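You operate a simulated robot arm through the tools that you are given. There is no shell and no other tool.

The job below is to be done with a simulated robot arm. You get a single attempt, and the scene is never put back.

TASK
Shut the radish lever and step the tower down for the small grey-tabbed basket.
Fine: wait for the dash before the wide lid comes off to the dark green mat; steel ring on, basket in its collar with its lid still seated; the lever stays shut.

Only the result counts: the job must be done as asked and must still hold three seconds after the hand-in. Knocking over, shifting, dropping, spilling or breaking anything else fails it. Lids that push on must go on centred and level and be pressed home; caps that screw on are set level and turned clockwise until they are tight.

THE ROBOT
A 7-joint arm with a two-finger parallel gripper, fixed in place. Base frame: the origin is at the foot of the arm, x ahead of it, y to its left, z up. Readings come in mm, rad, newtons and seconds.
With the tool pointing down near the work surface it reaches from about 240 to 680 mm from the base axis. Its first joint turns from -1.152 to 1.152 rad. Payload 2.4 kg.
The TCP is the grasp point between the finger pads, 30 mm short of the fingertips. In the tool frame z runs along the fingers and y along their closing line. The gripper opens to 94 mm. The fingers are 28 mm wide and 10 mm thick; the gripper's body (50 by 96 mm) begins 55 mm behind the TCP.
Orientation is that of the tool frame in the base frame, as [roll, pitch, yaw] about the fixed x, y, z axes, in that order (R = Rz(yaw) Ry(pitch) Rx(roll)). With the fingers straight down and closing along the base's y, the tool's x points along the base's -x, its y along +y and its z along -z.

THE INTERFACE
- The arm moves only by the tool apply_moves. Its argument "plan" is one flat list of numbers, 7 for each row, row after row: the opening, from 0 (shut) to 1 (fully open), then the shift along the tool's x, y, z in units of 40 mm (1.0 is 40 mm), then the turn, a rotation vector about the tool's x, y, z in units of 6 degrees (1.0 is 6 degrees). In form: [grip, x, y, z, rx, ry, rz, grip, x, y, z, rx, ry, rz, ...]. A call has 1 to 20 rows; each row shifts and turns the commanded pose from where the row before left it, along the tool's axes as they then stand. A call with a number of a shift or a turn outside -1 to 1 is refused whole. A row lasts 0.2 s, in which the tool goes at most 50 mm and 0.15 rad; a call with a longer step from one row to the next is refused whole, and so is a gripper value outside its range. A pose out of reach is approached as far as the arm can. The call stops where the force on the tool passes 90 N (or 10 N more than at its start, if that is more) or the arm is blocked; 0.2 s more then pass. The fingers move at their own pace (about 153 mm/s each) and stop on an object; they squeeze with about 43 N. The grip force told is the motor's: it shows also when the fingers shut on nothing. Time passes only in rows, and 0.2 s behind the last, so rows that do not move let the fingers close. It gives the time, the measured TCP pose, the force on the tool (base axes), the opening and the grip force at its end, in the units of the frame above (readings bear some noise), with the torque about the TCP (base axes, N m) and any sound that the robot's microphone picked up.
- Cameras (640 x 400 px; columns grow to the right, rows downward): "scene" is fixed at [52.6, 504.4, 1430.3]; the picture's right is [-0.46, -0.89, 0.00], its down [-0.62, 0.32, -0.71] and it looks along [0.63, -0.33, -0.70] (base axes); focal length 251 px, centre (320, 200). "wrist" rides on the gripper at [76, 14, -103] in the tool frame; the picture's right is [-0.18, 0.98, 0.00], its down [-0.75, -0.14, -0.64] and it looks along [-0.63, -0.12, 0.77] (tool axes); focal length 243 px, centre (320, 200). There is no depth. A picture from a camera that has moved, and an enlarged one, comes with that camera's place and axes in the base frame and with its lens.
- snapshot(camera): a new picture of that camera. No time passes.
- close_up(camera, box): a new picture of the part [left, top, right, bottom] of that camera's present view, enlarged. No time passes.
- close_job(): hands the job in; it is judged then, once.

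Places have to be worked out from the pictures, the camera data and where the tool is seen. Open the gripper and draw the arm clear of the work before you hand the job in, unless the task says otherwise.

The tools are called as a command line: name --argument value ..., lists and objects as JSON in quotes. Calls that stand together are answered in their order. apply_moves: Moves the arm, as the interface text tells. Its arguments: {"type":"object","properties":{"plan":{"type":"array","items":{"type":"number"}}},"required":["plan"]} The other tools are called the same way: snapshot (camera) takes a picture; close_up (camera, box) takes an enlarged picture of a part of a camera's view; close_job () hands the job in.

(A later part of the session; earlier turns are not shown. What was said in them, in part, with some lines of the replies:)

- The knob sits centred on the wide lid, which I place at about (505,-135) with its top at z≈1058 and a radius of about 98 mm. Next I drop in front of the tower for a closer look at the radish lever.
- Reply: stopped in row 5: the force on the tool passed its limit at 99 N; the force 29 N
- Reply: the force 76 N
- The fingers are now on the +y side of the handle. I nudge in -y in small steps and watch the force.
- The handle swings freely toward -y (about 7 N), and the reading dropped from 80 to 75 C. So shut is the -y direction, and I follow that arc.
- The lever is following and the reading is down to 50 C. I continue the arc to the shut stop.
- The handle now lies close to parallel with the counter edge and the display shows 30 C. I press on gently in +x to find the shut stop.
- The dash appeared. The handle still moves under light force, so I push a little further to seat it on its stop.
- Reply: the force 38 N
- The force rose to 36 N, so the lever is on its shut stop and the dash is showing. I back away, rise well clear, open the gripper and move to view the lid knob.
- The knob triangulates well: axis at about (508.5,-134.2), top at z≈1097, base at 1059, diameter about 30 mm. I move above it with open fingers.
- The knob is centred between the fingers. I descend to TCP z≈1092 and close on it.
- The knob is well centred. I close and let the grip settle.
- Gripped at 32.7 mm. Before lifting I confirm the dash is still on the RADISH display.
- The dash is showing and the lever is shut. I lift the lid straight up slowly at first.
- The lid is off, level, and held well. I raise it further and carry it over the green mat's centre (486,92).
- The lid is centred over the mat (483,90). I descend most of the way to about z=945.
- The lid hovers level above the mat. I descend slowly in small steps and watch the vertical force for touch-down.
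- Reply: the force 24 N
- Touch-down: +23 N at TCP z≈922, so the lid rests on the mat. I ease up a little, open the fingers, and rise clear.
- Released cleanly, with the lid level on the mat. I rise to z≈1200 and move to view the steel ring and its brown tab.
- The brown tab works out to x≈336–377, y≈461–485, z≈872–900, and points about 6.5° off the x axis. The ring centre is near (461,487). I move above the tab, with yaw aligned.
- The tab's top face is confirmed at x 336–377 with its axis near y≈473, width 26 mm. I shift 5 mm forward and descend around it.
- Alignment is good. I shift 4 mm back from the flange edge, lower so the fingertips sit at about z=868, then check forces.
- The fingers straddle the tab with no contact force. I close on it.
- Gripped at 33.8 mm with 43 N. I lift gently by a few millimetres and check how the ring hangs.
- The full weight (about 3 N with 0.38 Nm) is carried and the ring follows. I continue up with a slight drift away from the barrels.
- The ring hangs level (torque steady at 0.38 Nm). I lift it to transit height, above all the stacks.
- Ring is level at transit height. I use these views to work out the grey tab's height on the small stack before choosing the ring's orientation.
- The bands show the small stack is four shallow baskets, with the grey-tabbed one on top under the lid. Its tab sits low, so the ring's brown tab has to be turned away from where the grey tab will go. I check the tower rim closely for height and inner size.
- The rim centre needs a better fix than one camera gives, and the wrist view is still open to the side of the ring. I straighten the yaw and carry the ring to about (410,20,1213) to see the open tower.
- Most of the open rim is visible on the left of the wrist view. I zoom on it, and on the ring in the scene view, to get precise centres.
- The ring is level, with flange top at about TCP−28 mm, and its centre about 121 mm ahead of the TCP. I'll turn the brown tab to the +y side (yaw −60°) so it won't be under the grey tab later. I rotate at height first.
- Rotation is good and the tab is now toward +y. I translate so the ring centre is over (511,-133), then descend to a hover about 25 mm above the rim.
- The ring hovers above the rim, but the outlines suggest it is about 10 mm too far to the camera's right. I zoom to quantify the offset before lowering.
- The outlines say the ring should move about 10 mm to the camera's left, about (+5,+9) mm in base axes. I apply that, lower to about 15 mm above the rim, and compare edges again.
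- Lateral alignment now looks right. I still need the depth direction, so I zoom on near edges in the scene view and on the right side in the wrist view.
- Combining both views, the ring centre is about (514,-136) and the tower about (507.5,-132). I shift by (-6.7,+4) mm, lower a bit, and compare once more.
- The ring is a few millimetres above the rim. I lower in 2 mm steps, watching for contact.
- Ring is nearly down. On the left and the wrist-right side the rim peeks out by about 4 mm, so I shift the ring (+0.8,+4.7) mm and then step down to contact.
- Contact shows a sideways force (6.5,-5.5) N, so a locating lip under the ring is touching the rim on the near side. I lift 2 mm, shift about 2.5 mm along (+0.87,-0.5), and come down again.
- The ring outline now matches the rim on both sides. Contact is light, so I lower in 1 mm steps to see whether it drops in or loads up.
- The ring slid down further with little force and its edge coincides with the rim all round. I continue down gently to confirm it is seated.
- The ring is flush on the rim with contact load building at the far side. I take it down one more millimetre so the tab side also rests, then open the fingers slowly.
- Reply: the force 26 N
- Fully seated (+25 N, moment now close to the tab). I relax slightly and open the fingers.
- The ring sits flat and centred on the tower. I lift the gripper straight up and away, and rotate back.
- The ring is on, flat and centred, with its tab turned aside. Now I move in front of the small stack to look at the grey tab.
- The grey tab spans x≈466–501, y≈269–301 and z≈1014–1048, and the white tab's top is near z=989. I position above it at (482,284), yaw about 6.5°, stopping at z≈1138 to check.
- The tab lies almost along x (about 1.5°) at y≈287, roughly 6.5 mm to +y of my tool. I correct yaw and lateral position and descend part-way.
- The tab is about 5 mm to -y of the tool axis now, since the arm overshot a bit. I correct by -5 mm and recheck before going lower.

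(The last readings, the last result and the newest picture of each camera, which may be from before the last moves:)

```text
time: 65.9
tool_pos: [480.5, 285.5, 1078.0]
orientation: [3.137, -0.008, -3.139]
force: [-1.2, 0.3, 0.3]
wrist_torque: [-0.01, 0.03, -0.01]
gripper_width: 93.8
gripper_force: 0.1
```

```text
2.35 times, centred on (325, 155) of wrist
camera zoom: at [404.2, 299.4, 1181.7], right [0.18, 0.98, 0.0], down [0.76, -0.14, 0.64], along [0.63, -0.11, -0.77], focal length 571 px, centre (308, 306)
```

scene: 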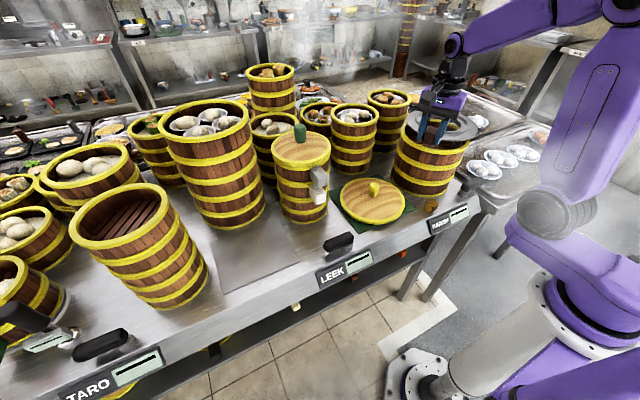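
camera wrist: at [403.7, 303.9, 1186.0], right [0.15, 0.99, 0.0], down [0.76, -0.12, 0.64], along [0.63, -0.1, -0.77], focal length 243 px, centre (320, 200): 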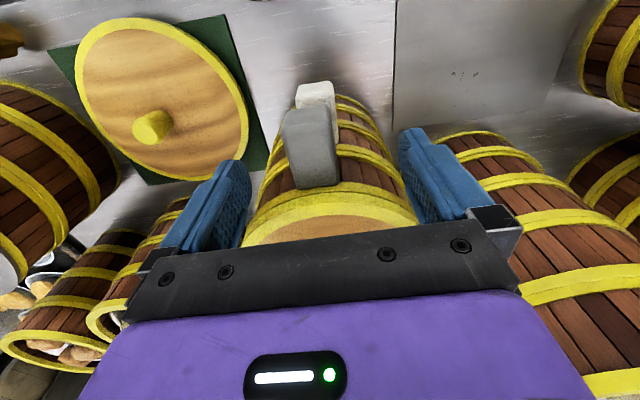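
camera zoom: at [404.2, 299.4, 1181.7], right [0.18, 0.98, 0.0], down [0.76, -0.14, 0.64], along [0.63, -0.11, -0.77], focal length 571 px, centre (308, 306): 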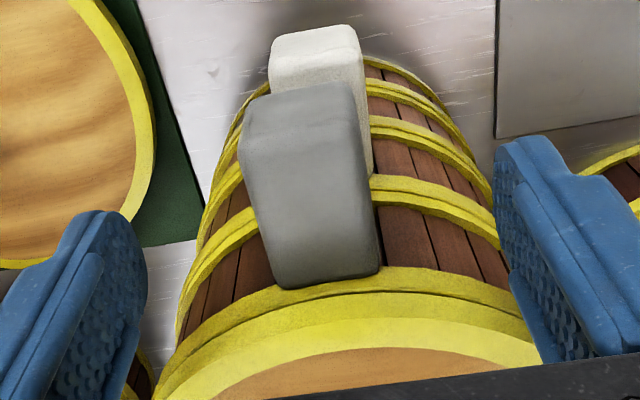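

Aligned within about 1.5 mm. I descend to TCP z≈1047, keeping the fingertips above the white tab.

apply_moves --plan '[1, 0, 0.03, 0.25, 0, 0, 0, 1, 0, 0, 0.25, 0, 0, 0, 1, 0, 0, 0.25, 0, 0, 0, 1, 0, 0, 0, 0, 0, 0, 1, 0, 0, 0, 0, 0, 0]'

close_up --camera "wrist" --box '[240, 70, 410, 240]'

close_up --camera "scene" --box '[285, 130, 345, 220]'

```text
time: 67.1
tool_pos: [480.3, 285.6, 1048.3]
orientation: [3.139, -0.006, -3.138]
force: [-0.3, 0.4, -0.1]
wrist_torque: [0.0, -0.03, -0.03]
gripper_width: 94.0
gripper_force: 0.0
```

```text
2.35 times, centred on (325, 155) of wrist
camera zoom: at [404.8, 299.4, 1151.3], right [0.18, 0.98, 0.0], down [0.76, -0.14, 0.64], along [0.63, -0.11, -0.77], focal length 571 px, centre (308, 306)
```

zoom: 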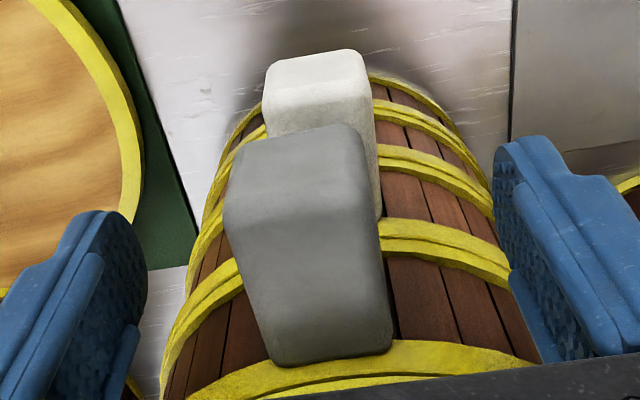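

```text
4.44 times, centred on (315, 175) of scene
camera zoom: at [52.6, 504.4, 1430.3], right [-0.46, -0.89, 0.0], down [-0.62, 0.32, -0.71], along [0.63, -0.33, -0.7], focal length 1117 px, centre (342, 311)
```

zoom: 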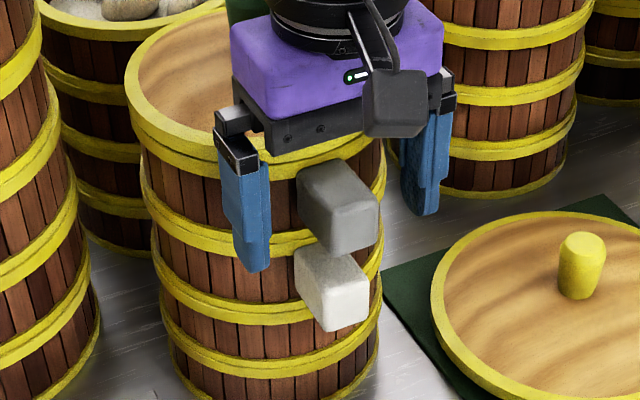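

Nearly centred. I fine-tune by +1.5 mm laterally and 1.5° in yaw, then close.

apply_moves --plan '[1, 0, 0.04, 0, 0, 0, -0.25, 1, 0, 0, 0, 0, 0, 0, 0, 0, 0, 0, 0, 0, 0, 0, 0, 0, 0, 0, 0, 0, 0, 0, 0, 0, 0, 0, 0]'

close_up --camera "wrist" --box '[240, 70, 410, 240]'

close_up --camera "scene" --box '[285, 130, 345, 220]'

```text
time: 68.3
tool_pos: [481.9, 287.5, 1047.0]
orientation: [3.137, -0.006, -3.112]
force: [-1.7, -0.5, 0.3]
wrist_torque: [-0.03, -0.12, -0.01]
gripper_width: 33.9
gripper_force: 43.3
```

```text
2.35 times, centred on (325, 155) of wrist
camera zoom: at [404.8, 299.1, 1151.0], right [0.15, 0.99, 0.0], down [0.76, -0.12, 0.64], along [0.63, -0.1, -0.77], focal length 571 px, centre (308, 306)
```

zoom: 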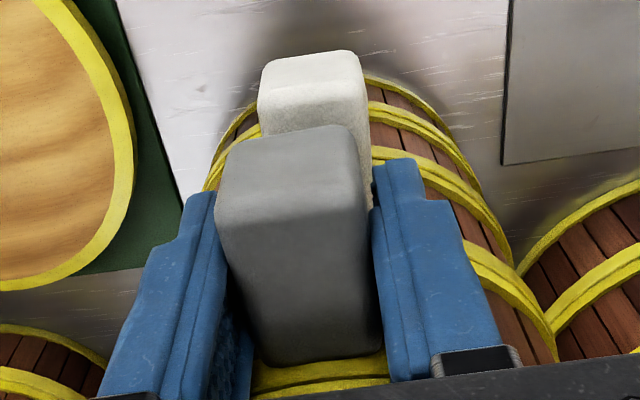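

```text
4.44 times, centred on (315, 175) of scene
camera zoom: at [52.6, 504.4, 1430.3], right [-0.46, -0.89, 0.0], down [-0.62, 0.32, -0.71], along [0.63, -0.33, -0.7], focal length 1117 px, centre (342, 311)
```

zoom: 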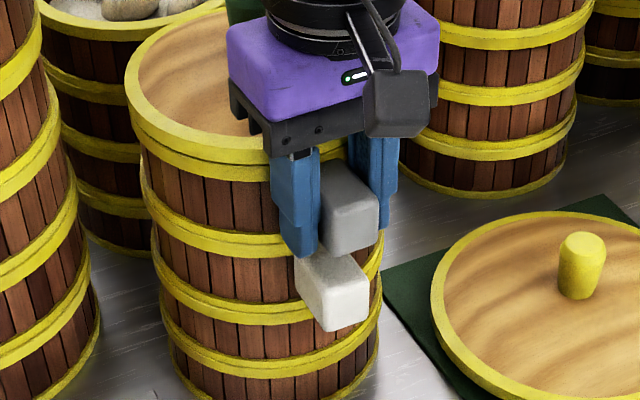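

Gripped (33.9 mm, 43 N) and clear of the white tab. I lift slowly by about 12 mm and check that only the grey basket and its lid come up.

apply_moves --plan '[0, 0, 0, -0.05, 0, 0, 0, 0, 0, 0, -0.07, 0, 0, 0, 0, 0, 0, -0.09, 0, 0, 0, 0, 0, 0, -0.09, 0, 0, 0, 0, 0, 0, 0, 0, 0, 0]'

close_up --camera "scene" --box '[265, 120, 345, 220]'

snapshot --camera "wrist"

```text
time: 69.5
tool_pos: [480.9, 288.6, 1059.8]
orientation: [3.138, -0.007, -3.113]
force: [0.1, 0.5, -2.0]
wrist_torque: [-0.01, 0.23, 0.02]
gripper_width: 33.9
gripper_force: 43.4
```

```text
4.00 times, centred on (305, 170) of scene
camera zoom: at [52.7, 504.5, 1430.3], right [-0.46, -0.89, 0.0], down [-0.62, 0.32, -0.71], along [0.63, -0.33, -0.7], focal length 1006 px, centre (380, 320)
```

zoom: 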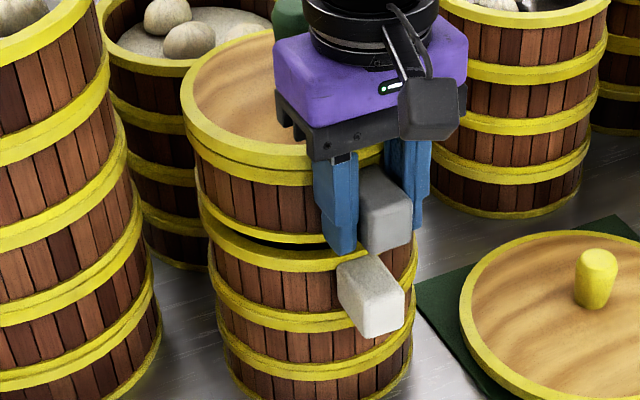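

```text
taken
camera wrist: at [405.5, 299.5, 1164.1], right [0.15, 0.99, 0.0], down [0.76, -0.12, 0.64], along [0.63, -0.1, -0.77], focal length 243 px, centre (320, 200)
```

wrist: 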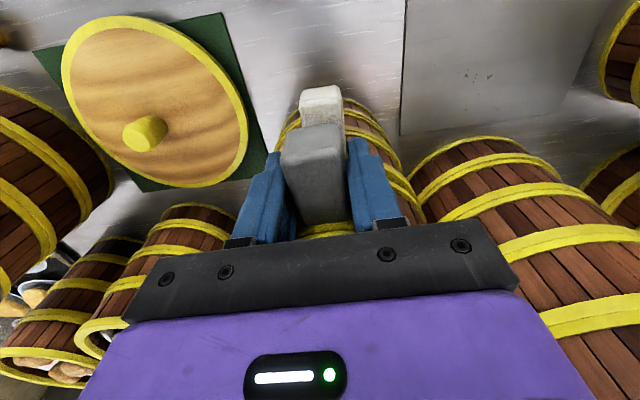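

Only the grey-tabbed basket with its lid has come up. I continue lifting smoothly to transit height.

apply_moves --plan '[0, 0, 0, -0.15, 0, 0, 0, 0, 0, 0, -0.3, 0, 0, 0, 0, 0, 0, -0.45, 0, 0, 0, 0, 0, 0, -0.5, 0, 0, 0, 0, 0, 0, -0.5, 0, 0, 0, 0, 0, 0, -0.5, 0, 0, 0, 0, 0, 0, -0.5, 0, 0, 0, 0, 0, 0, -0.35, 0, 0, 0, 0, 0, 0, -0.2, 0, 0, 0, 0, 0, 0, 0, 0, 0, 0]'

snapshot --camera "scene"

close_up --camera "scene" --box '[250, 70, 350, 220]'

```text
time: 71.7
tool_pos: [481.2, 288.4, 1198.0]
orientation: [3.138, -0.007, -3.112]
force: [-1.1, 0.0, -2.8]
wrist_torque: [0.0, 0.23, -0.02]
gripper_width: 33.8
gripper_force: 43.0
```

```text
taken
```

scene: 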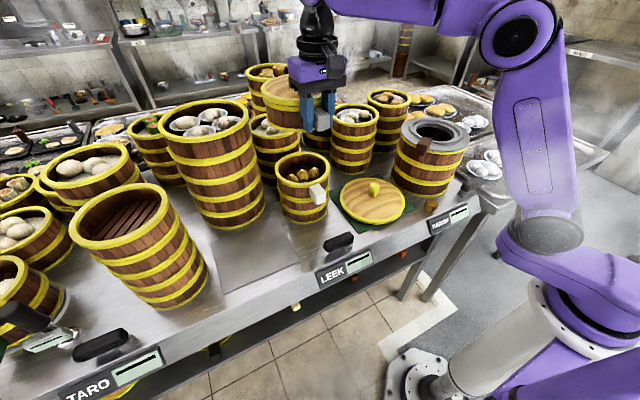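

```text
2.67 times, centred on (300, 145) of scene
camera zoom: at [52.7, 504.5, 1430.3], right [-0.46, -0.89, 0.0], down [-0.62, 0.32, -0.71], along [0.63, -0.33, -0.7], focal length 670 px, centre (373, 347)
```

zoom: 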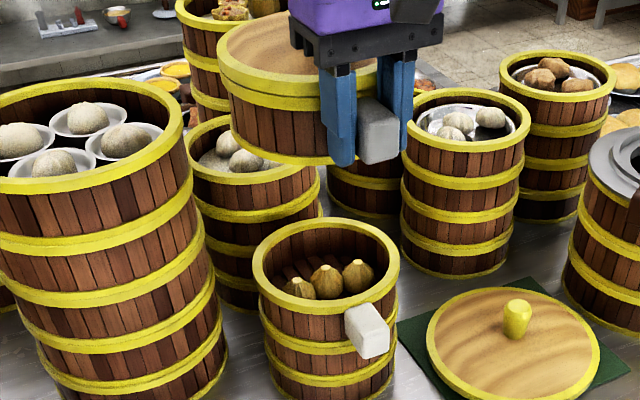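

The basket is level with its lid seated, and the stack below is undisturbed. I carry it toward a spot where the wrist camera can see the ring on the tower for a precise centre fix.

apply_moves --plan '[0, 0.08, -0.3, 0, 0, 0, 0, 0, 0.16, -0.55, 0, 0, 0, 0, 0, 0.19, -0.68, 0, 0, 0, 0, 0, 0.19, -0.68, 0, 0, 0, 0, 0, 0.19, -0.68, 0, 0, 0, 0, 0, 0.19, -0.68, 0, 0, 0, 0, 0, 0.19, -0.68, 0, 0, 0, 0, 0, 0.19, -0.68, 0, 0, 0, 0, 0, 0.12, -0.5, 0, 0, 0, 0, 0, 0.05, -0.25, 0, 0, 0, 0, 0, 0, 0, 0, 0, 0, 0]'

snapshot --camera "wrist"

close_up --camera "wrist" --box '[90, 90, 300, 270]'

close_up --camera "scene" --box '[390, 105, 480, 165]'

```text
time: 74.1
tool_pos: [426.4, 57.0, 1200.1]
orientation: [3.139, -0.007, -3.112]
force: [-0.8, -0.2, -2.0]
wrist_torque: [-0.04, 0.24, 0.01]
gripper_width: 33.7
gripper_force: 42.6
```

```text
taken
camera wrist: at [349.2, 68.1, 1303.1], right [0.15, 0.99, 0.0], down [0.76, -0.12, 0.64], along [0.63, -0.1, -0.77], focal length 243 px, centre (320, 200)
```

wrist: 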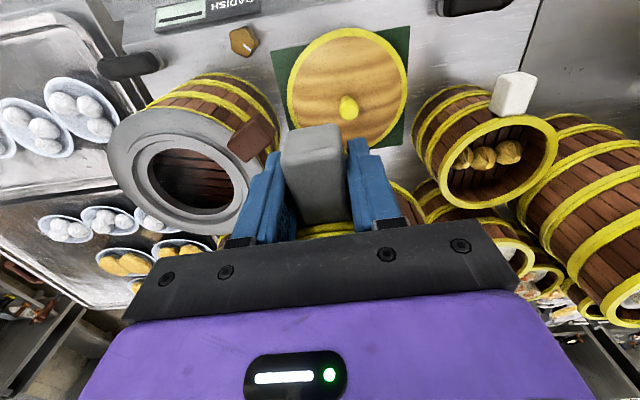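

```text
2.22 times, centred on (195, 180) of wrist
camera zoom: at [349.2, 68.1, 1303.1], right [0.15, 0.99, 0.0], down [0.76, -0.12, 0.64], along [0.63, -0.1, -0.77], focal length 539 px, centre (598, 244)
```

zoom: 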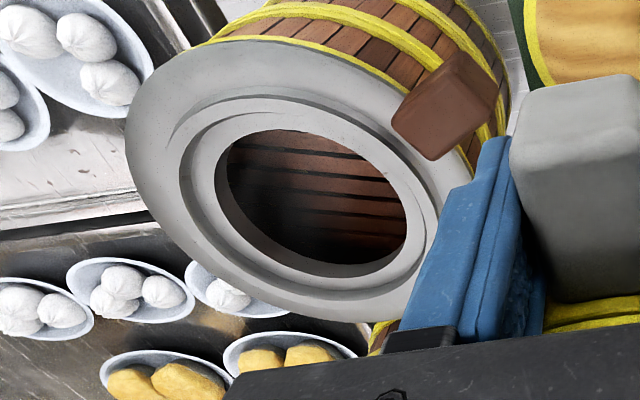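

```text
6.67 times, centred on (435, 135) of scene
camera zoom: at [52.7, 504.4, 1430.3], right [-0.46, -0.89, 0.0], down [-0.62, 0.32, -0.71], along [0.63, -0.33, -0.7], focal length 1676 px, centre (-447, 633)
```

zoom: 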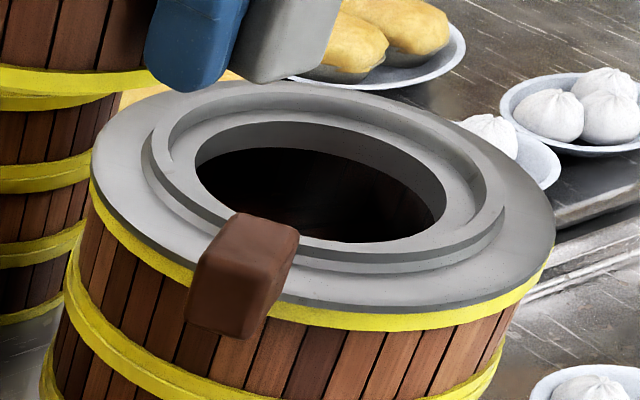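

close_up --camera "scene" --box '[398, 112, 438, 152]'

close_up --camera "scene" --box '[432, 112, 472, 152]'

close_up --camera "wrist" --box '[105, 95, 255, 245]'

```text
10.00 times, centred on (418, 132) of scene
camera zoom: at [52.7, 504.4, 1430.3], right [-0.46, -0.89, 0.0], down [-0.62, 0.32, -0.71], along [0.63, -0.33, -0.7], focal length 2514 px, centre (-660, 880)
```

zoom: 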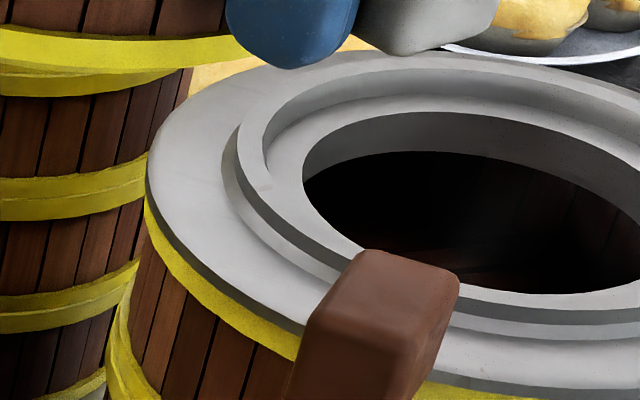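

```text
10.00 times, centred on (452, 132) of scene
camera zoom: at [52.7, 504.4, 1430.3], right [-0.46, -0.89, 0.0], down [-0.62, 0.32, -0.71], along [0.63, -0.33, -0.7], focal length 2514 px, centre (-1000, 880)
```

zoom: 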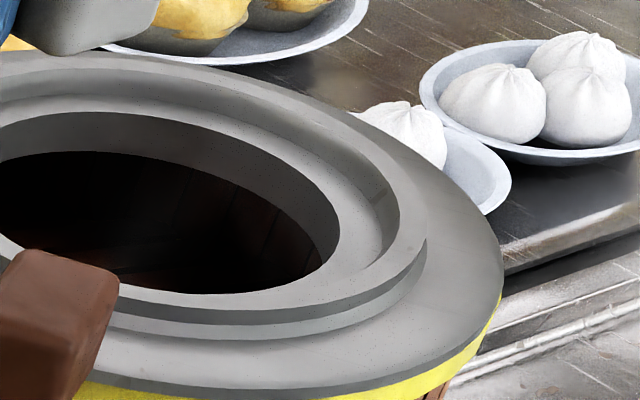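

```text
2.67 times, centred on (180, 170) of wrist
camera zoom: at [349.2, 68.1, 1303.1], right [0.15, 0.99, 0.0], down [0.76, -0.12, 0.64], along [0.63, -0.1, -0.77], focal length 647 px, centre (693, 280)
```

zoom: 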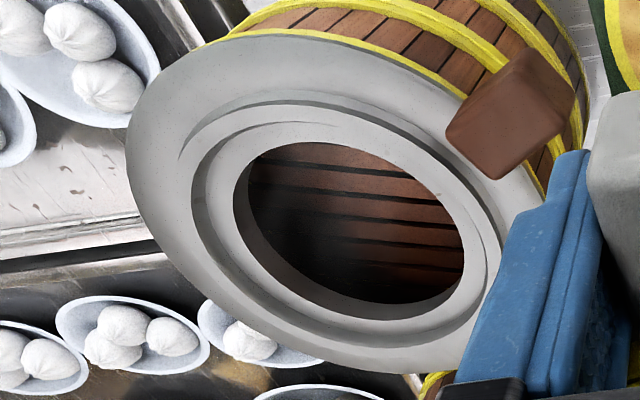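

The ring's centre fits at about (510.5,-127.7) with a ridge (inner radius about 75 mm) around the ledge. Now I measure the held basket in the scene view to get its axis, radius and bottom relative to the tool.

close_up --camera "scene" --box '[350, 50, 450, 130]'

close_up --camera "wrist" --box '[225, 110, 415, 250]'

```text
5.00 times, centred on (400, 90) of scene
camera zoom: at [52.7, 504.4, 1430.3], right [-0.46, -0.89, 0.0], down [-0.62, 0.32, -0.71], along [0.63, -0.33, -0.7], focal length 1257 px, centre (-80, 750)
```

zoom: 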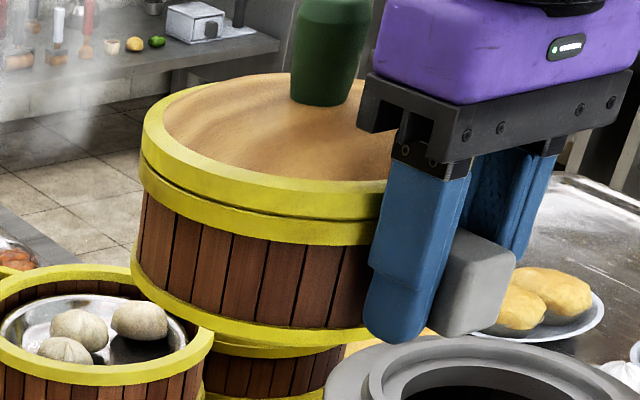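

```text
2.86 times, centred on (320, 180) of wrist
camera zoom: at [349.2, 68.1, 1303.1], right [0.15, 0.99, 0.0], down [0.76, -0.12, 0.64], along [0.63, -0.1, -0.77], focal length 693 px, centre (320, 257)
```

zoom: 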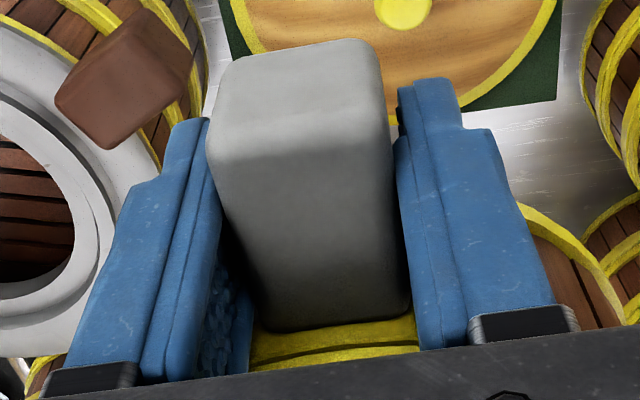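

close_up --camera "wrist" --box '[105, 120, 175, 200]'

close_up --camera "wrist" --box '[150, 100, 230, 150]'

close_up --camera "scene" --box '[448, 118, 472, 148]'

```text
5.00 times, centred on (140, 160) of wrist
camera zoom: at [349.2, 68.1, 1303.1], right [0.15, 0.99, 0.0], down [0.76, -0.12, 0.64], along [0.63, -0.1, -0.77], focal length 1213 px, centre (1220, 400)
```

zoom: 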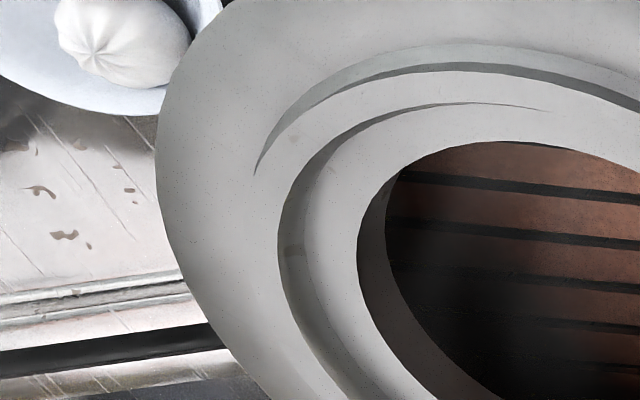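

```text
8.00 times, centred on (190, 125) of wrist
camera zoom: at [349.2, 68.1, 1303.1], right [0.15, 0.99, 0.0], down [0.76, -0.12, 0.64], along [0.63, -0.1, -0.77], focal length 1941 px, centre (1360, 800)
```

zoom: 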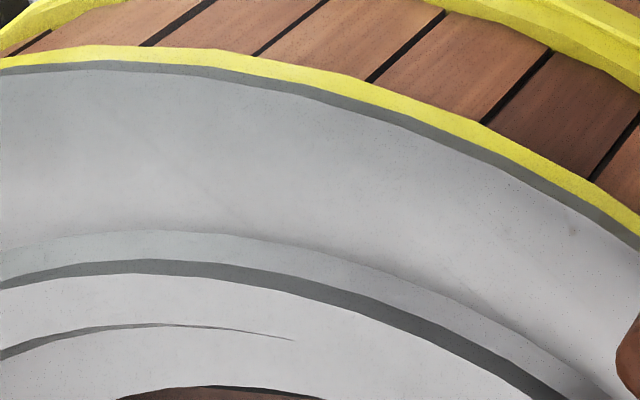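

```text
13.33 times, centred on (460, 133) of scene
camera zoom: at [52.7, 504.4, 1430.3], right [-0.46, -0.89, 0.0], down [-0.62, 0.32, -0.71], along [0.63, -0.33, -0.7], focal length 3352 px, centre (-1547, 1093)
```

zoom: 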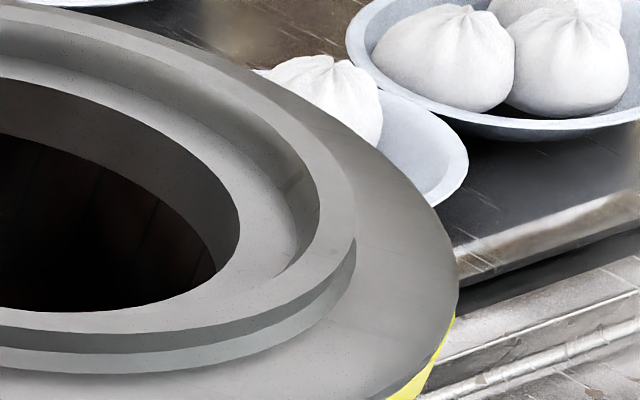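

The collar is a raised ridge matching the small basket's rim, so I need to line up the basket's lower band with it. I move the basket over the ring at height and then lower to about 30 mm above.

apply_moves --plan '[0, 0.03, -0.3, 0, 0, 0, 0, 0, 0.05, -0.55, 0, 0, 0, 0, 0, 0.06, -0.68, 0, 0, 0, 0, 0, 0.06, -0.7, 0, 0, 0, 0, 0, 0.06, -0.7, 0, 0, 0, 0, 0, 0.05, -0.68, 0, 0, 0, 0, 0, 0.04, -0.6, 0, 0, 0, 0, 0, 0.025, -0.41, 0, 0, 0, 0, 0, 0, 0, 0, 0, 0, 0, 0, 0, 0, 0.4, 0, 0, 0, 0, 0, 0, 0.6, 0, 0, 0, 0, 0, 0, 0.6, 0, 0, 0, 0, 0, 0, 0.4, 0, 0, 0, 0, 0, 0, 0, 0, 0, 0]'

snapshot --camera "scene"

close_up --camera "scene" --box '[390, 80, 485, 160]'

snapshot --camera "wrist"

```text
time: 77.1
tool_pos: [416.6, -124.7, 1119.3]
orientation: [3.139, -0.004, -3.112]
force: [0.6, -0.9, -2.8]
wrist_torque: [-0.01, 0.25, 0.0]
gripper_width: 33.8
gripper_force: 42.6
```

```text
taken
```

scene: 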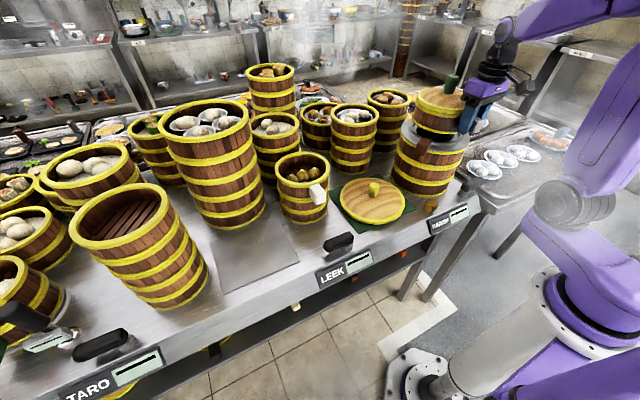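

```text
5.00 times, centred on (438, 120) of scene
camera zoom: at [52.6, 504.4, 1430.3], right [-0.46, -0.89, 0.0], down [-0.62, 0.32, -0.71], along [0.63, -0.33, -0.7], focal length 1257 px, centre (-268, 600)
```

zoom: 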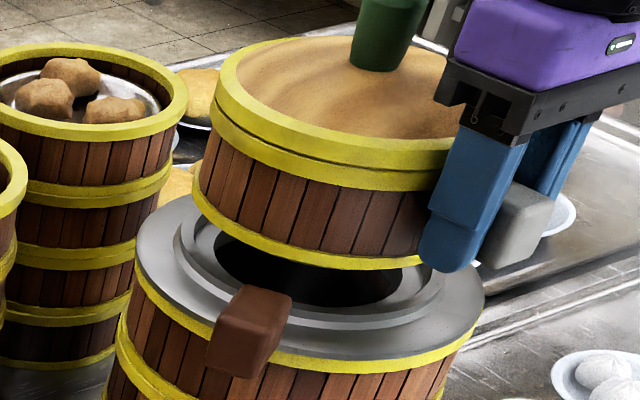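

```text
taken
camera wrist: at [339.0, -114.6, 1221.9], right [0.15, 0.99, 0.0], down [0.76, -0.12, 0.64], along [0.63, -0.1, -0.77], focal length 243 px, centre (320, 200)
```

wrist: 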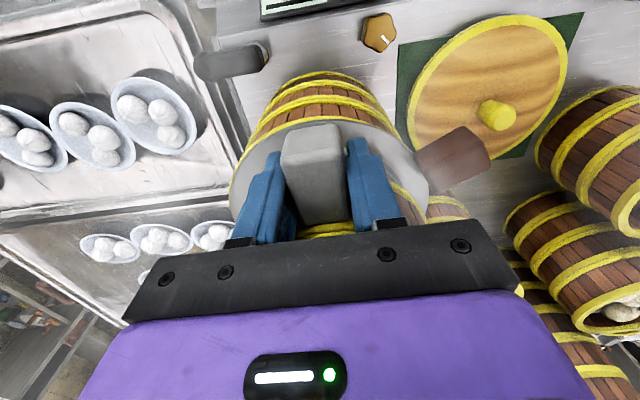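

The basket hovers over the collar, roughly centred. I lower another 17 mm and compare its lower band with the ridge on the left and near sides.

apply_moves --plan '[0, 0, 0, 0.2, 0, 0, 0, 0, 0, 0, 0.2, 0, 0, 0, 0, 0, 0, 0, 0, 0, 0, 0, 0, 0, 0, 0, 0, 0]'

close_up --camera "scene" --box '[398, 112, 438, 152]'

close_up --camera "scene" --box '[432, 112, 472, 152]'

close_up --camera "wrist" --box '[225, 90, 435, 240]'

```text
time: 78.1
tool_pos: [414.4, -126.2, 1102.3]
orientation: [3.137, -0.007, -3.113]
force: [-0.3, -0.8, -2.0]
wrist_torque: [-0.01, 0.21, -0.03]
gripper_width: 33.9
gripper_force: 42.9
```

```text
10.00 times, centred on (418, 132) of scene
camera zoom: at [52.6, 504.4, 1430.3], right [-0.46, -0.89, 0.0], down [-0.62, 0.32, -0.71], along [0.63, -0.33, -0.7], focal length 2514 px, centre (-660, 880)
```

zoom: 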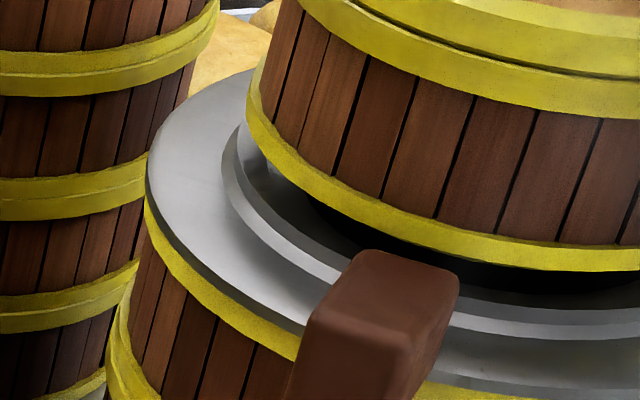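

```text
10.00 times, centred on (452, 132) of scene
camera zoom: at [52.6, 504.4, 1430.3], right [-0.46, -0.89, 0.0], down [-0.62, 0.32, -0.71], along [0.63, -0.33, -0.7], focal length 2514 px, centre (-1000, 880)
```

zoom: 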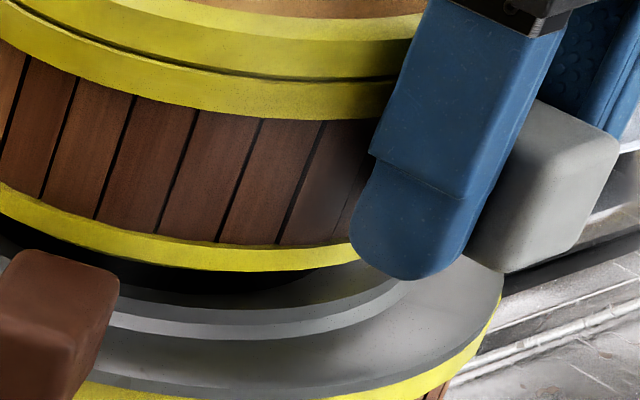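

```text
2.67 times, centred on (330, 165) of wrist
camera zoom: at [338.3, -114.2, 1206.3], right [0.15, 0.99, 0.0], down [0.76, -0.12, 0.64], along [0.63, -0.1, -0.77], focal length 647 px, centre (293, 293)
```

zoom: 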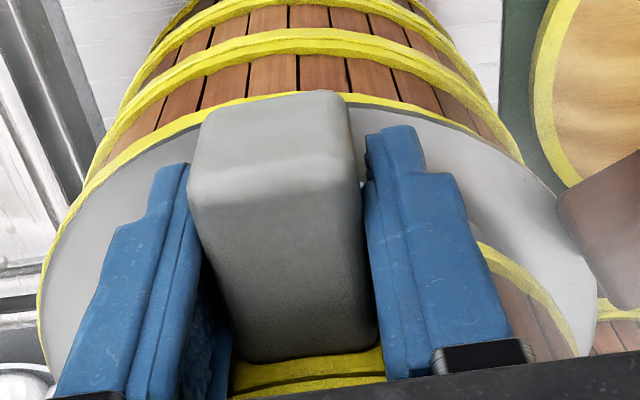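

The left side lines up within about 1 mm. On the near side the basket sits about 2–3 mm too close to the camera, matching the pose numbers. I shift (+2.5,-1.8) and lower 8 mm.

apply_moves --plan '[0, -0.061, -0.047, 0, 0, 0, 0, 0, 0, 0, 0.1, 0, 0, 0, 0, 0, 0, 0.1, 0, 0, 0, 0, 0, 0, 0, 0, 0, 0, 0, 0, 0, 0, 0, 0, 0]'

close_up --camera "scene" --box '[398, 112, 438, 152]'

close_up --camera "scene" --box '[432, 112, 472, 152]'

```text
time: 79.3
tool_pos: [418.1, -128.7, 1094.2]
orientation: [3.137, -0.008, -3.111]
force: [0.6, -0.3, -2.6]
wrist_torque: [0.02, 0.25, 0.04]
gripper_width: 34.2
gripper_force: 42.9
```

```text
10.00 times, centred on (418, 132) of scene
camera zoom: at [52.6, 504.4, 1430.3], right [-0.46, -0.89, 0.0], down [-0.62, 0.32, -0.71], along [0.63, -0.33, -0.7], focal length 2514 px, centre (-660, 880)
```

zoom: 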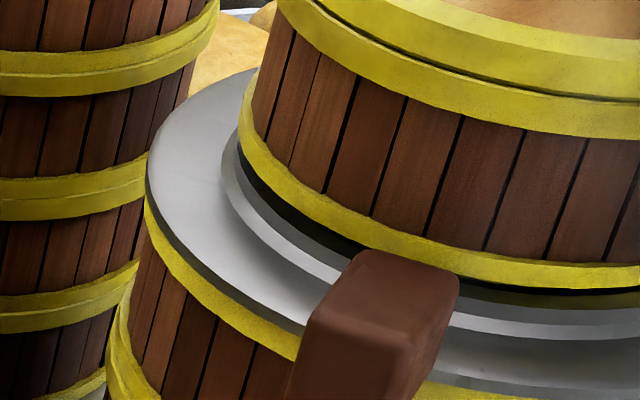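

```text
10.00 times, centred on (452, 132) of scene
camera zoom: at [52.6, 504.4, 1430.3], right [-0.46, -0.89, 0.0], down [-0.62, 0.32, -0.71], along [0.63, -0.33, -0.7], focal length 2514 px, centre (-1000, 880)
```

zoom: 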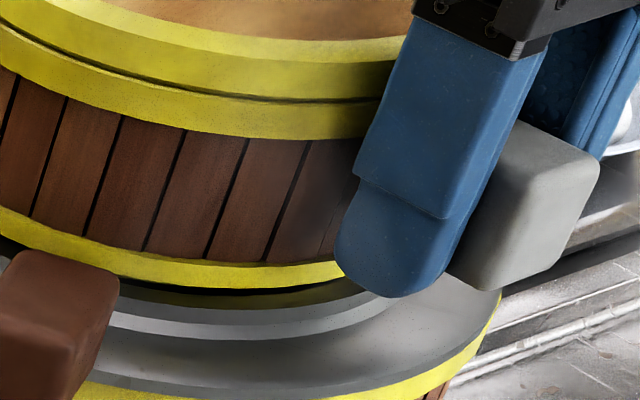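

Still no contact, and the gap is closing evenly. I continue down in 2 mm steps.

apply_moves --plan '[0, 0, 0, 0.05, 0, 0, 0, 0, 0, 0, 0.05, 0, 0, 0, 0, 0, 0, 0, 0, 0, 0]'

close_up --camera "scene" --box '[398, 112, 438, 152]'

close_up --camera "scene" --box '[432, 112, 472, 152]'

```text
time: 80.1
tool_pos: [419.2, -129.7, 1090.7]
orientation: [3.138, 0.0, -3.114]
force: [2.6, -6.0, 6.7]
wrist_torque: [0.31, -0.54, -0.55]
gripper_width: 33.7
gripper_force: 43.0
```

```text
10.00 times, centred on (418, 132) of scene
camera zoom: at [52.6, 504.3, 1430.4], right [-0.46, -0.89, 0.0], down [-0.62, 0.32, -0.71], along [0.63, -0.33, -0.7], focal length 2514 px, centre (-660, 880)
```

zoom: 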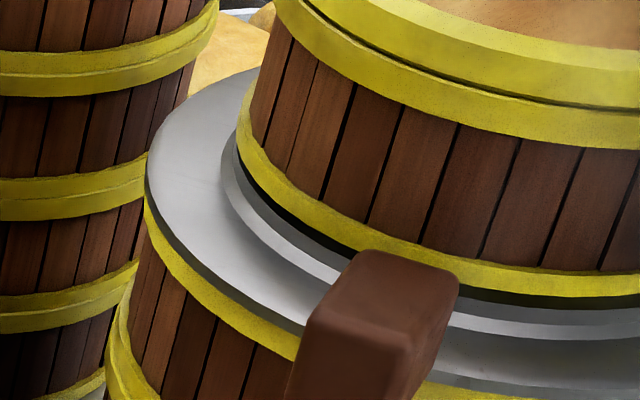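

```text
10.00 times, centred on (452, 132) of scene
camera zoom: at [52.6, 504.3, 1430.4], right [-0.46, -0.89, 0.0], down [-0.62, 0.32, -0.71], along [0.63, -0.33, -0.7], focal length 2514 px, centre (-1000, 880)
```

zoom: 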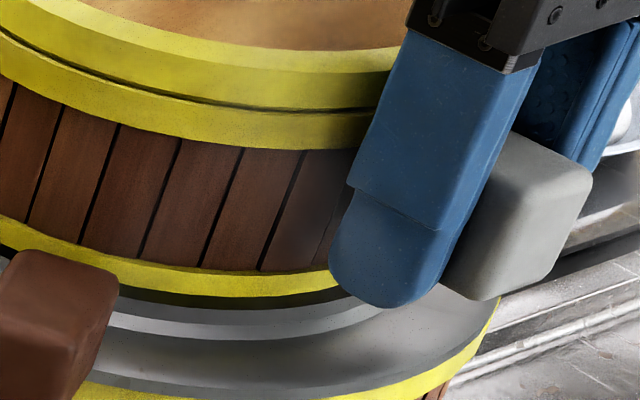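

Contact on the (-0.3,+0.95) side at about 66 mm radius, so the basket's foot is catching the ridge there. I lift 2 mm, shift about 2.7 mm the opposite way, and lower again.

apply_moves --plan '[0, 0, 0, -0.06, 0, 0, 0, 0, -0.02, -0.066, 0, 0, 0, 0, 0, 0, 0, 0, 0, 0, 0, 0, 0, 0, 0.05, 0, 0, 0, 0, 0, 0, 0.03, 0, 0, 0, 0, 0, 0, 0, 0, 0, 0]'

close_up --camera "scene" --box '[398, 112, 438, 152]'

close_up --camera "scene" --box '[432, 112, 472, 152]'

```text
time: 81.5
tool_pos: [420.5, -131.0, 1087.5]
orientation: [3.136, -0.005, -3.113]
force: [2.8, -4.7, 1.7]
wrist_torque: [0.11, -0.25, -0.47]
gripper_width: 34.0
gripper_force: 42.9
```

```text
10.00 times, centred on (418, 132) of scene
camera zoom: at [52.6, 504.3, 1430.4], right [-0.46, -0.89, 0.0], down [-0.62, 0.32, -0.71], along [0.63, -0.33, -0.7], focal length 2514 px, centre (-660, 880)
```

zoom: 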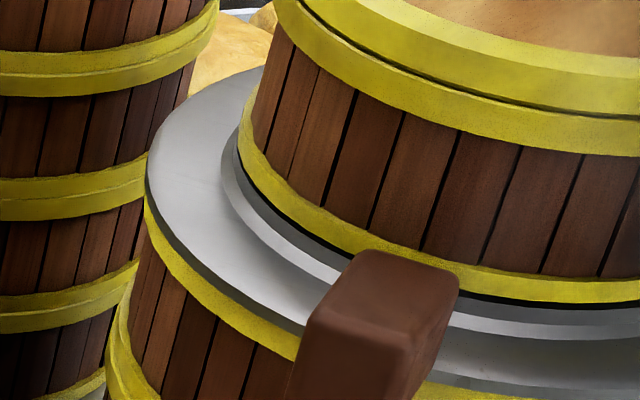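

```text
10.00 times, centred on (452, 132) of scene
camera zoom: at [52.6, 504.3, 1430.4], right [-0.46, -0.89, 0.0], down [-0.62, 0.32, -0.71], along [0.63, -0.33, -0.7], focal length 2514 px, centre (-1000, 880)
```

zoom: 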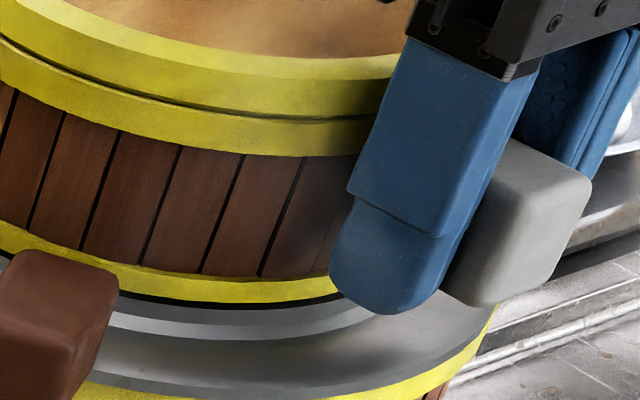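

The foot is sliding in with a small side force still pointing (+0.5,-0.86). I shift a bit more that way and keep lowering gently.

apply_moves --plan '[0, -0.02, -0.035, 0, 0, 0, 0, 0, 0, 0, 0.025, 0, 0, 0, 0, 0, 0, 0.025, 0, 0, 0, 0, 0, 0, 0, 0, 0, 0]'

close_up --camera "scene" --box '[398, 112, 438, 152]'

close_up --camera "scene" --box '[432, 112, 472, 152]'

```text
time: 82.5
tool_pos: [420.2, -131.2, 1086.3]
orientation: [3.136, -0.007, -3.111]
force: [-2.0, -2.0, -0.4]
wrist_torque: [-0.14, 0.08, -0.15]
gripper_width: 34.0
gripper_force: 43.1
```

```text
10.00 times, centred on (418, 132) of scene
camera zoom: at [52.5, 504.4, 1430.4], right [-0.46, -0.89, 0.0], down [-0.62, 0.32, -0.71], along [0.63, -0.33, -0.7], focal length 2514 px, centre (-660, 880)
```

zoom: 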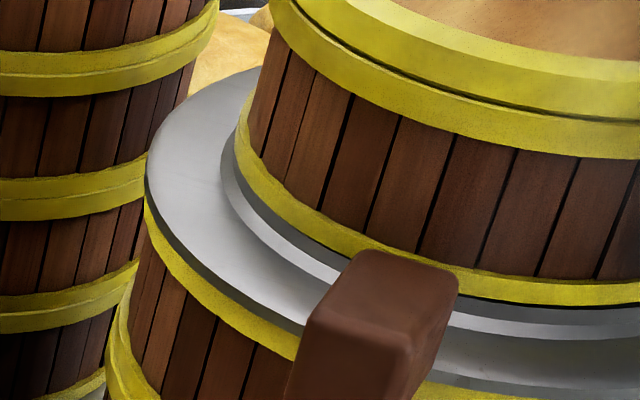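

```text
10.00 times, centred on (452, 132) of scene
camera zoom: at [52.5, 504.4, 1430.4], right [-0.46, -0.89, 0.0], down [-0.62, 0.32, -0.71], along [0.63, -0.33, -0.7], focal length 2514 px, centre (-1000, 880)
```

zoom: 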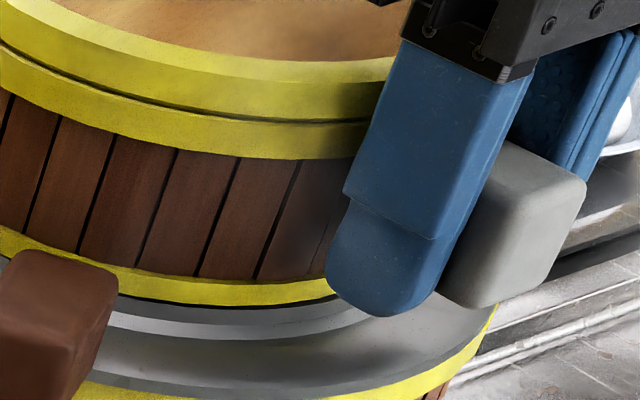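

Side forces have eased and the lower band is nearly flush with the ridge. I continue down until it seats.

apply_moves --plan '[0, 0, 0, 0.025, 0, 0, 0, 0, 0, 0, 0.025, 0, 0, 0, 0, 0, 0, 0, 0, 0, 0]'

close_up --camera "scene" --box '[390, 85, 480, 160]'

```text
time: 83.3
tool_pos: [422.0, -130.8, 1084.9]
orientation: [3.138, -0.002, -3.109]
force: [-2.2, 2.2, 5.7]
wrist_torque: [-0.19, -1.02, 0.15]
gripper_width: 33.7
gripper_force: 43.1
```

```text
5.33 times, centred on (435, 122) of scene
camera zoom: at [52.4, 504.5, 1430.3], right [-0.46, -0.89, 0.0], down [-0.62, 0.32, -0.71], along [0.63, -0.33, -0.7], focal length 1341 px, centre (-293, 613)
```

zoom: 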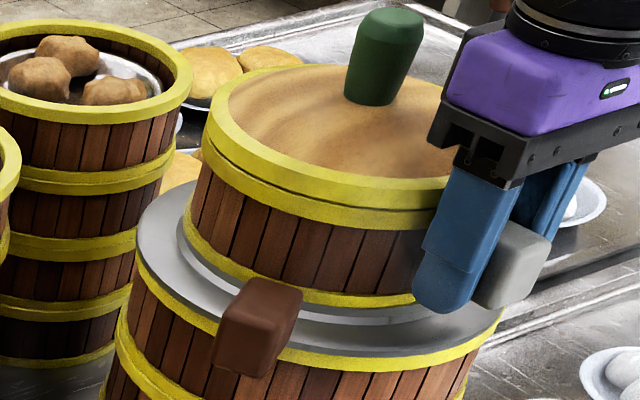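

The far side has touched first, from a slight sag. I go down one more millimetre so the tab side seats too.

apply_moves --plan '[0, 0, 0, 0.025, 0, 0, 0, 0, 0, 0, 0.02, 0, 0, 0, 0, 0, 0, 0, 0, 0, 0]'

close_up --camera "scene" --box '[398, 112, 438, 152]'

close_up --camera "scene" --box '[432, 112, 472, 152]'

```text
time: 84.1
tool_pos: [420.6, -131.3, 1083.8]
orientation: [3.14, -0.002, -3.112]
force: [-1.2, 0.0, 31.5]
wrist_torque: [-0.02, -0.48, -0.03]
gripper_width: 34.2
gripper_force: 42.8
```

```text
10.00 times, centred on (418, 132) of scene
camera zoom: at [52.1, 504.6, 1430.3], right [-0.46, -0.89, 0.0], down [-0.62, 0.32, -0.71], along [0.63, -0.33, -0.7], focal length 2514 px, centre (-660, 880)
```

zoom: 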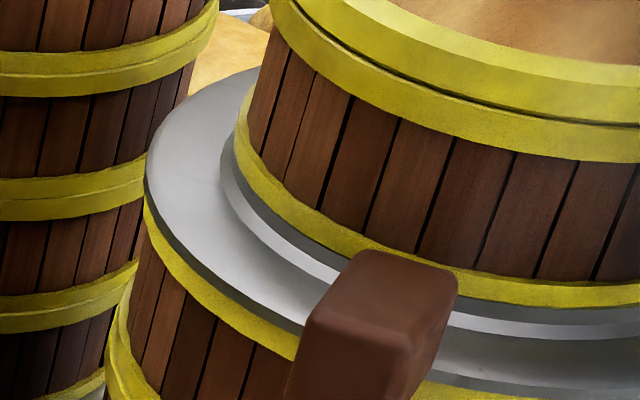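

```text
10.00 times, centred on (452, 132) of scene
camera zoom: at [52.1, 504.6, 1430.3], right [-0.46, -0.89, 0.0], down [-0.62, 0.32, -0.71], along [0.63, -0.33, -0.7], focal length 2514 px, centre (-1000, 880)
```

zoom: 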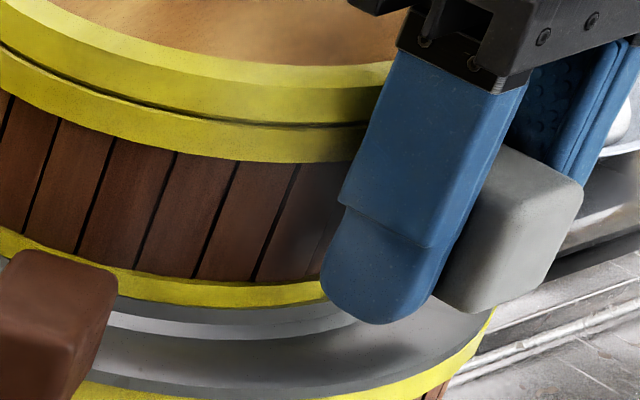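

Seated: +31 N and the lower band is flush on the collar all round. I relax the press, then open the fingers partway.

apply_moves --plan '[0, 0, 0, -0.025, 0, 0, 0, 0, 0, 0, 0, 0, 0, 0, 0.5, 0, 0, 0, 0, 0, 0, 0.6, 0, 0, 0, 0, 0, 0, 0.65, 0, 0, 0, 0, 0, 0]'

close_up --camera "scene" --box '[390, 85, 480, 160]'

snapshot --camera "wrist"

```text
time: 85.3
tool_pos: [420.1, -132.5, 1083.6]
orientation: [3.136, -0.007, -3.111]
force: [0.1, -0.3, -0.6]
wrist_torque: [0.02, -0.03, 0.01]
gripper_width: 61.2
gripper_force: 0.1
```

```text
5.33 times, centred on (435, 122) of scene
camera zoom: at [52.6, 504.4, 1430.3], right [-0.46, -0.89, 0.0], down [-0.62, 0.32, -0.71], along [0.63, -0.33, -0.7], focal length 1341 px, centre (-293, 613)
```

zoom: 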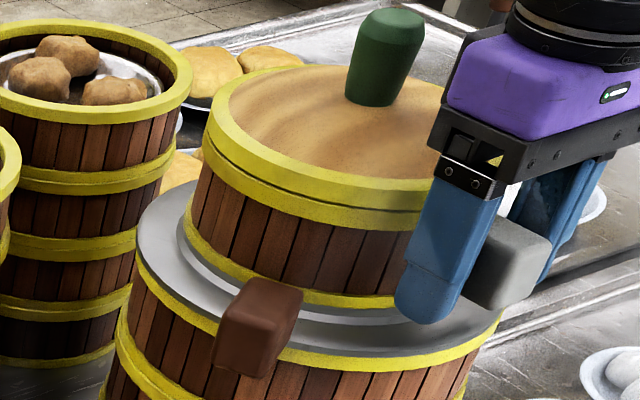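

```text
taken
camera wrist: at [344.0, -120.5, 1187.5], right [0.15, 0.99, 0.0], down [0.76, -0.12, 0.64], along [0.63, -0.1, -0.77], focal length 243 px, centre (320, 200)
```

wrist: 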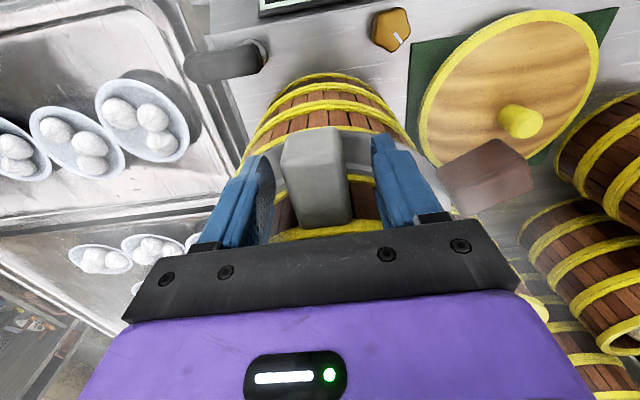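

Released, and the basket stays put with its lid seated. I back off a little along -x and rise clear.

apply_moves --plan '[0.65, 0.15, 0, 0, 0, 0, 0, 0.65, 0.1, 0, -0.2, 0, 0, 0, 0.65, 0, 0, -0.6, 0, 0, 0, 0.7, 0, 0, -0.9, 0, 0, 0, 0.8, 0, 0, -0.95, 0, 0, 0, 1, 0, 0, -0.95, 0, 0, 0, 1, 0.6, 0, -0.3, 0, 0, 0, 1, 0.8, 0, 0, 0, 0, 0, 1, 0.6, 0, 0, 0, 0, 0.28]'

snapshot --camera "scene"

snapshot --camera "wrist"

close_up --camera "scene" --box '[385, 80, 495, 230]'

```text
time: 87.3
tool_pos: [331.1, -134.4, 1239.6]
orientation: [3.138, -0.008, -3.139]
force: [0.2, 1.0, -0.3]
wrist_torque: [0.01, 0.01, -0.01]
gripper_width: 94.2
gripper_force: 0.2
```

```text
taken
```

scene: 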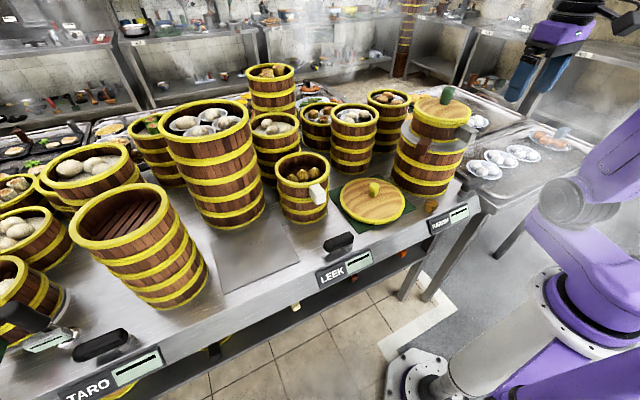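

```text
taken
camera wrist: at [255.7, -121.1, 1343.3], right [0.18, 0.98, 0.0], down [0.76, -0.14, 0.64], along [0.63, -0.12, -0.77], focal length 243 px, centre (320, 200)
```

wrist: 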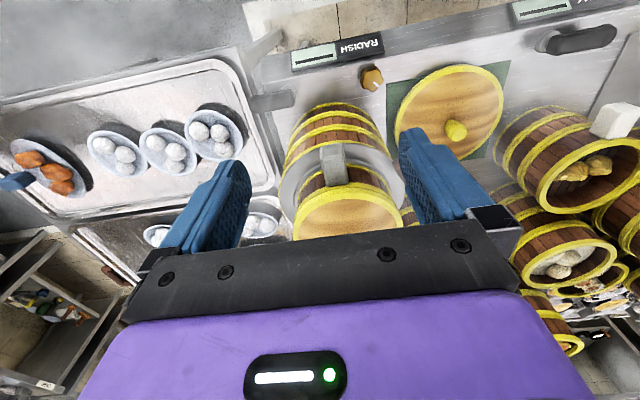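

```text
2.67 times, centred on (440, 155) of scene
camera zoom: at [52.6, 504.4, 1430.3], right [-0.46, -0.89, 0.0], down [-0.62, 0.32, -0.71], along [0.63, -0.33, -0.7], focal length 670 px, centre (0, 320)
```

zoom: 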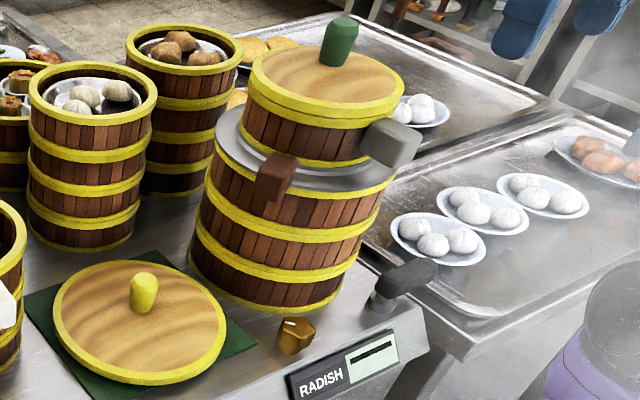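

All in place. A last close check of the basket seat, its lid, and the lever before handing in.

close_up --camera "scene" --box '[398, 85, 478, 155]'

close_up --camera "wrist" --box '[245, 40, 425, 240]'

close_up --camera "scene" --box '[325, 165, 495, 255]'

```text
5.71 times, centred on (438, 120) of scene
camera zoom: at [52.6, 504.4, 1430.3], right [-0.46, -0.89, 0.0], down [-0.62, 0.32, -0.71], along [0.63, -0.33, -0.7], focal length 1436 px, centre (-354, 657)
```

zoom: 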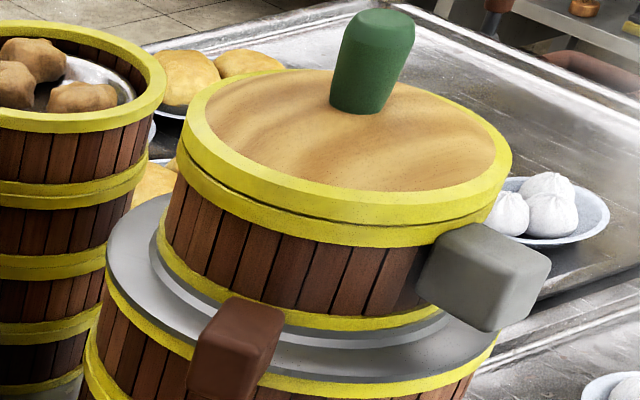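

```text
2.00 times, centred on (335, 140) of wrist
camera zoom: at [255.7, -121.1, 1343.3], right [0.18, 0.98, 0.0], down [0.76, -0.14, 0.64], along [0.63, -0.12, -0.77], focal length 485 px, centre (290, 320)
```

zoom: 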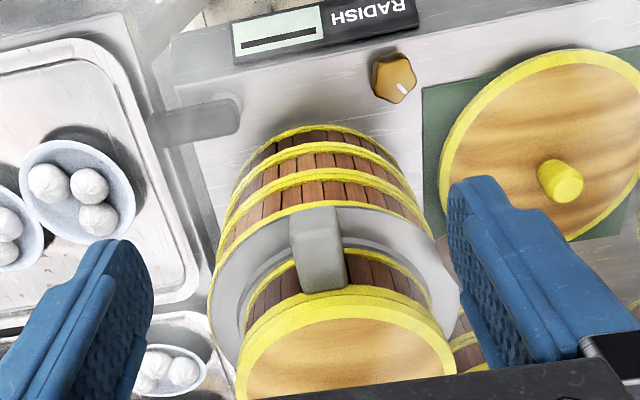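

```text
3.76 times, centred on (410, 210) of scene
camera zoom: at [52.6, 504.4, 1430.3], right [-0.46, -0.89, 0.0], down [-0.62, 0.32, -0.71], along [0.63, -0.33, -0.7], focal length 946 px, centre (-19, 162)
```

zoom: 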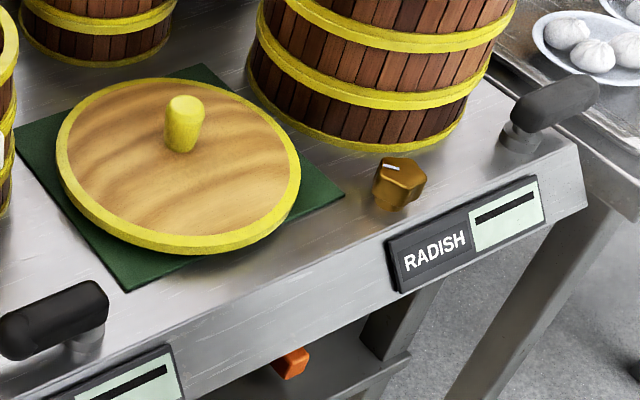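

The ring sits flush on the tower and the grey-tabbed basket is level in the collar with its lid seated. The wide lid is on the green mat, the lever is shut with the dash showing, and the open gripper is clear. I hand the job in.

close_job

```text
The job is handed in.
```

The job is done and handed in, though I haven't been told how it was judged.

- **Lever:** the radish lever is shut against its stop. It closes toward the tray cart, not the way the leek and taro levers lie. I first pushed it the wrong way, and the call stopped at 99 N. The lever was not visibly harmed and shut normally afterwards.
- **Wide lid:** I waited for the dash on the RADISH display before lifting it. It now sits level on the dark green mat.
- **Steel ring:** it is centred and flush on the tower, with its brown tab turned aside so it doesn't foul the basket.
- **Grey-tabbed basket:** it sits level in the ring's collar with its lid still on. The white-tabbed basket under it and the rest of that stack were not disturbed.

In the last pictures before the hand-in, the dash was still showing and the lever was still shut. The gripper was open and clear of the work.
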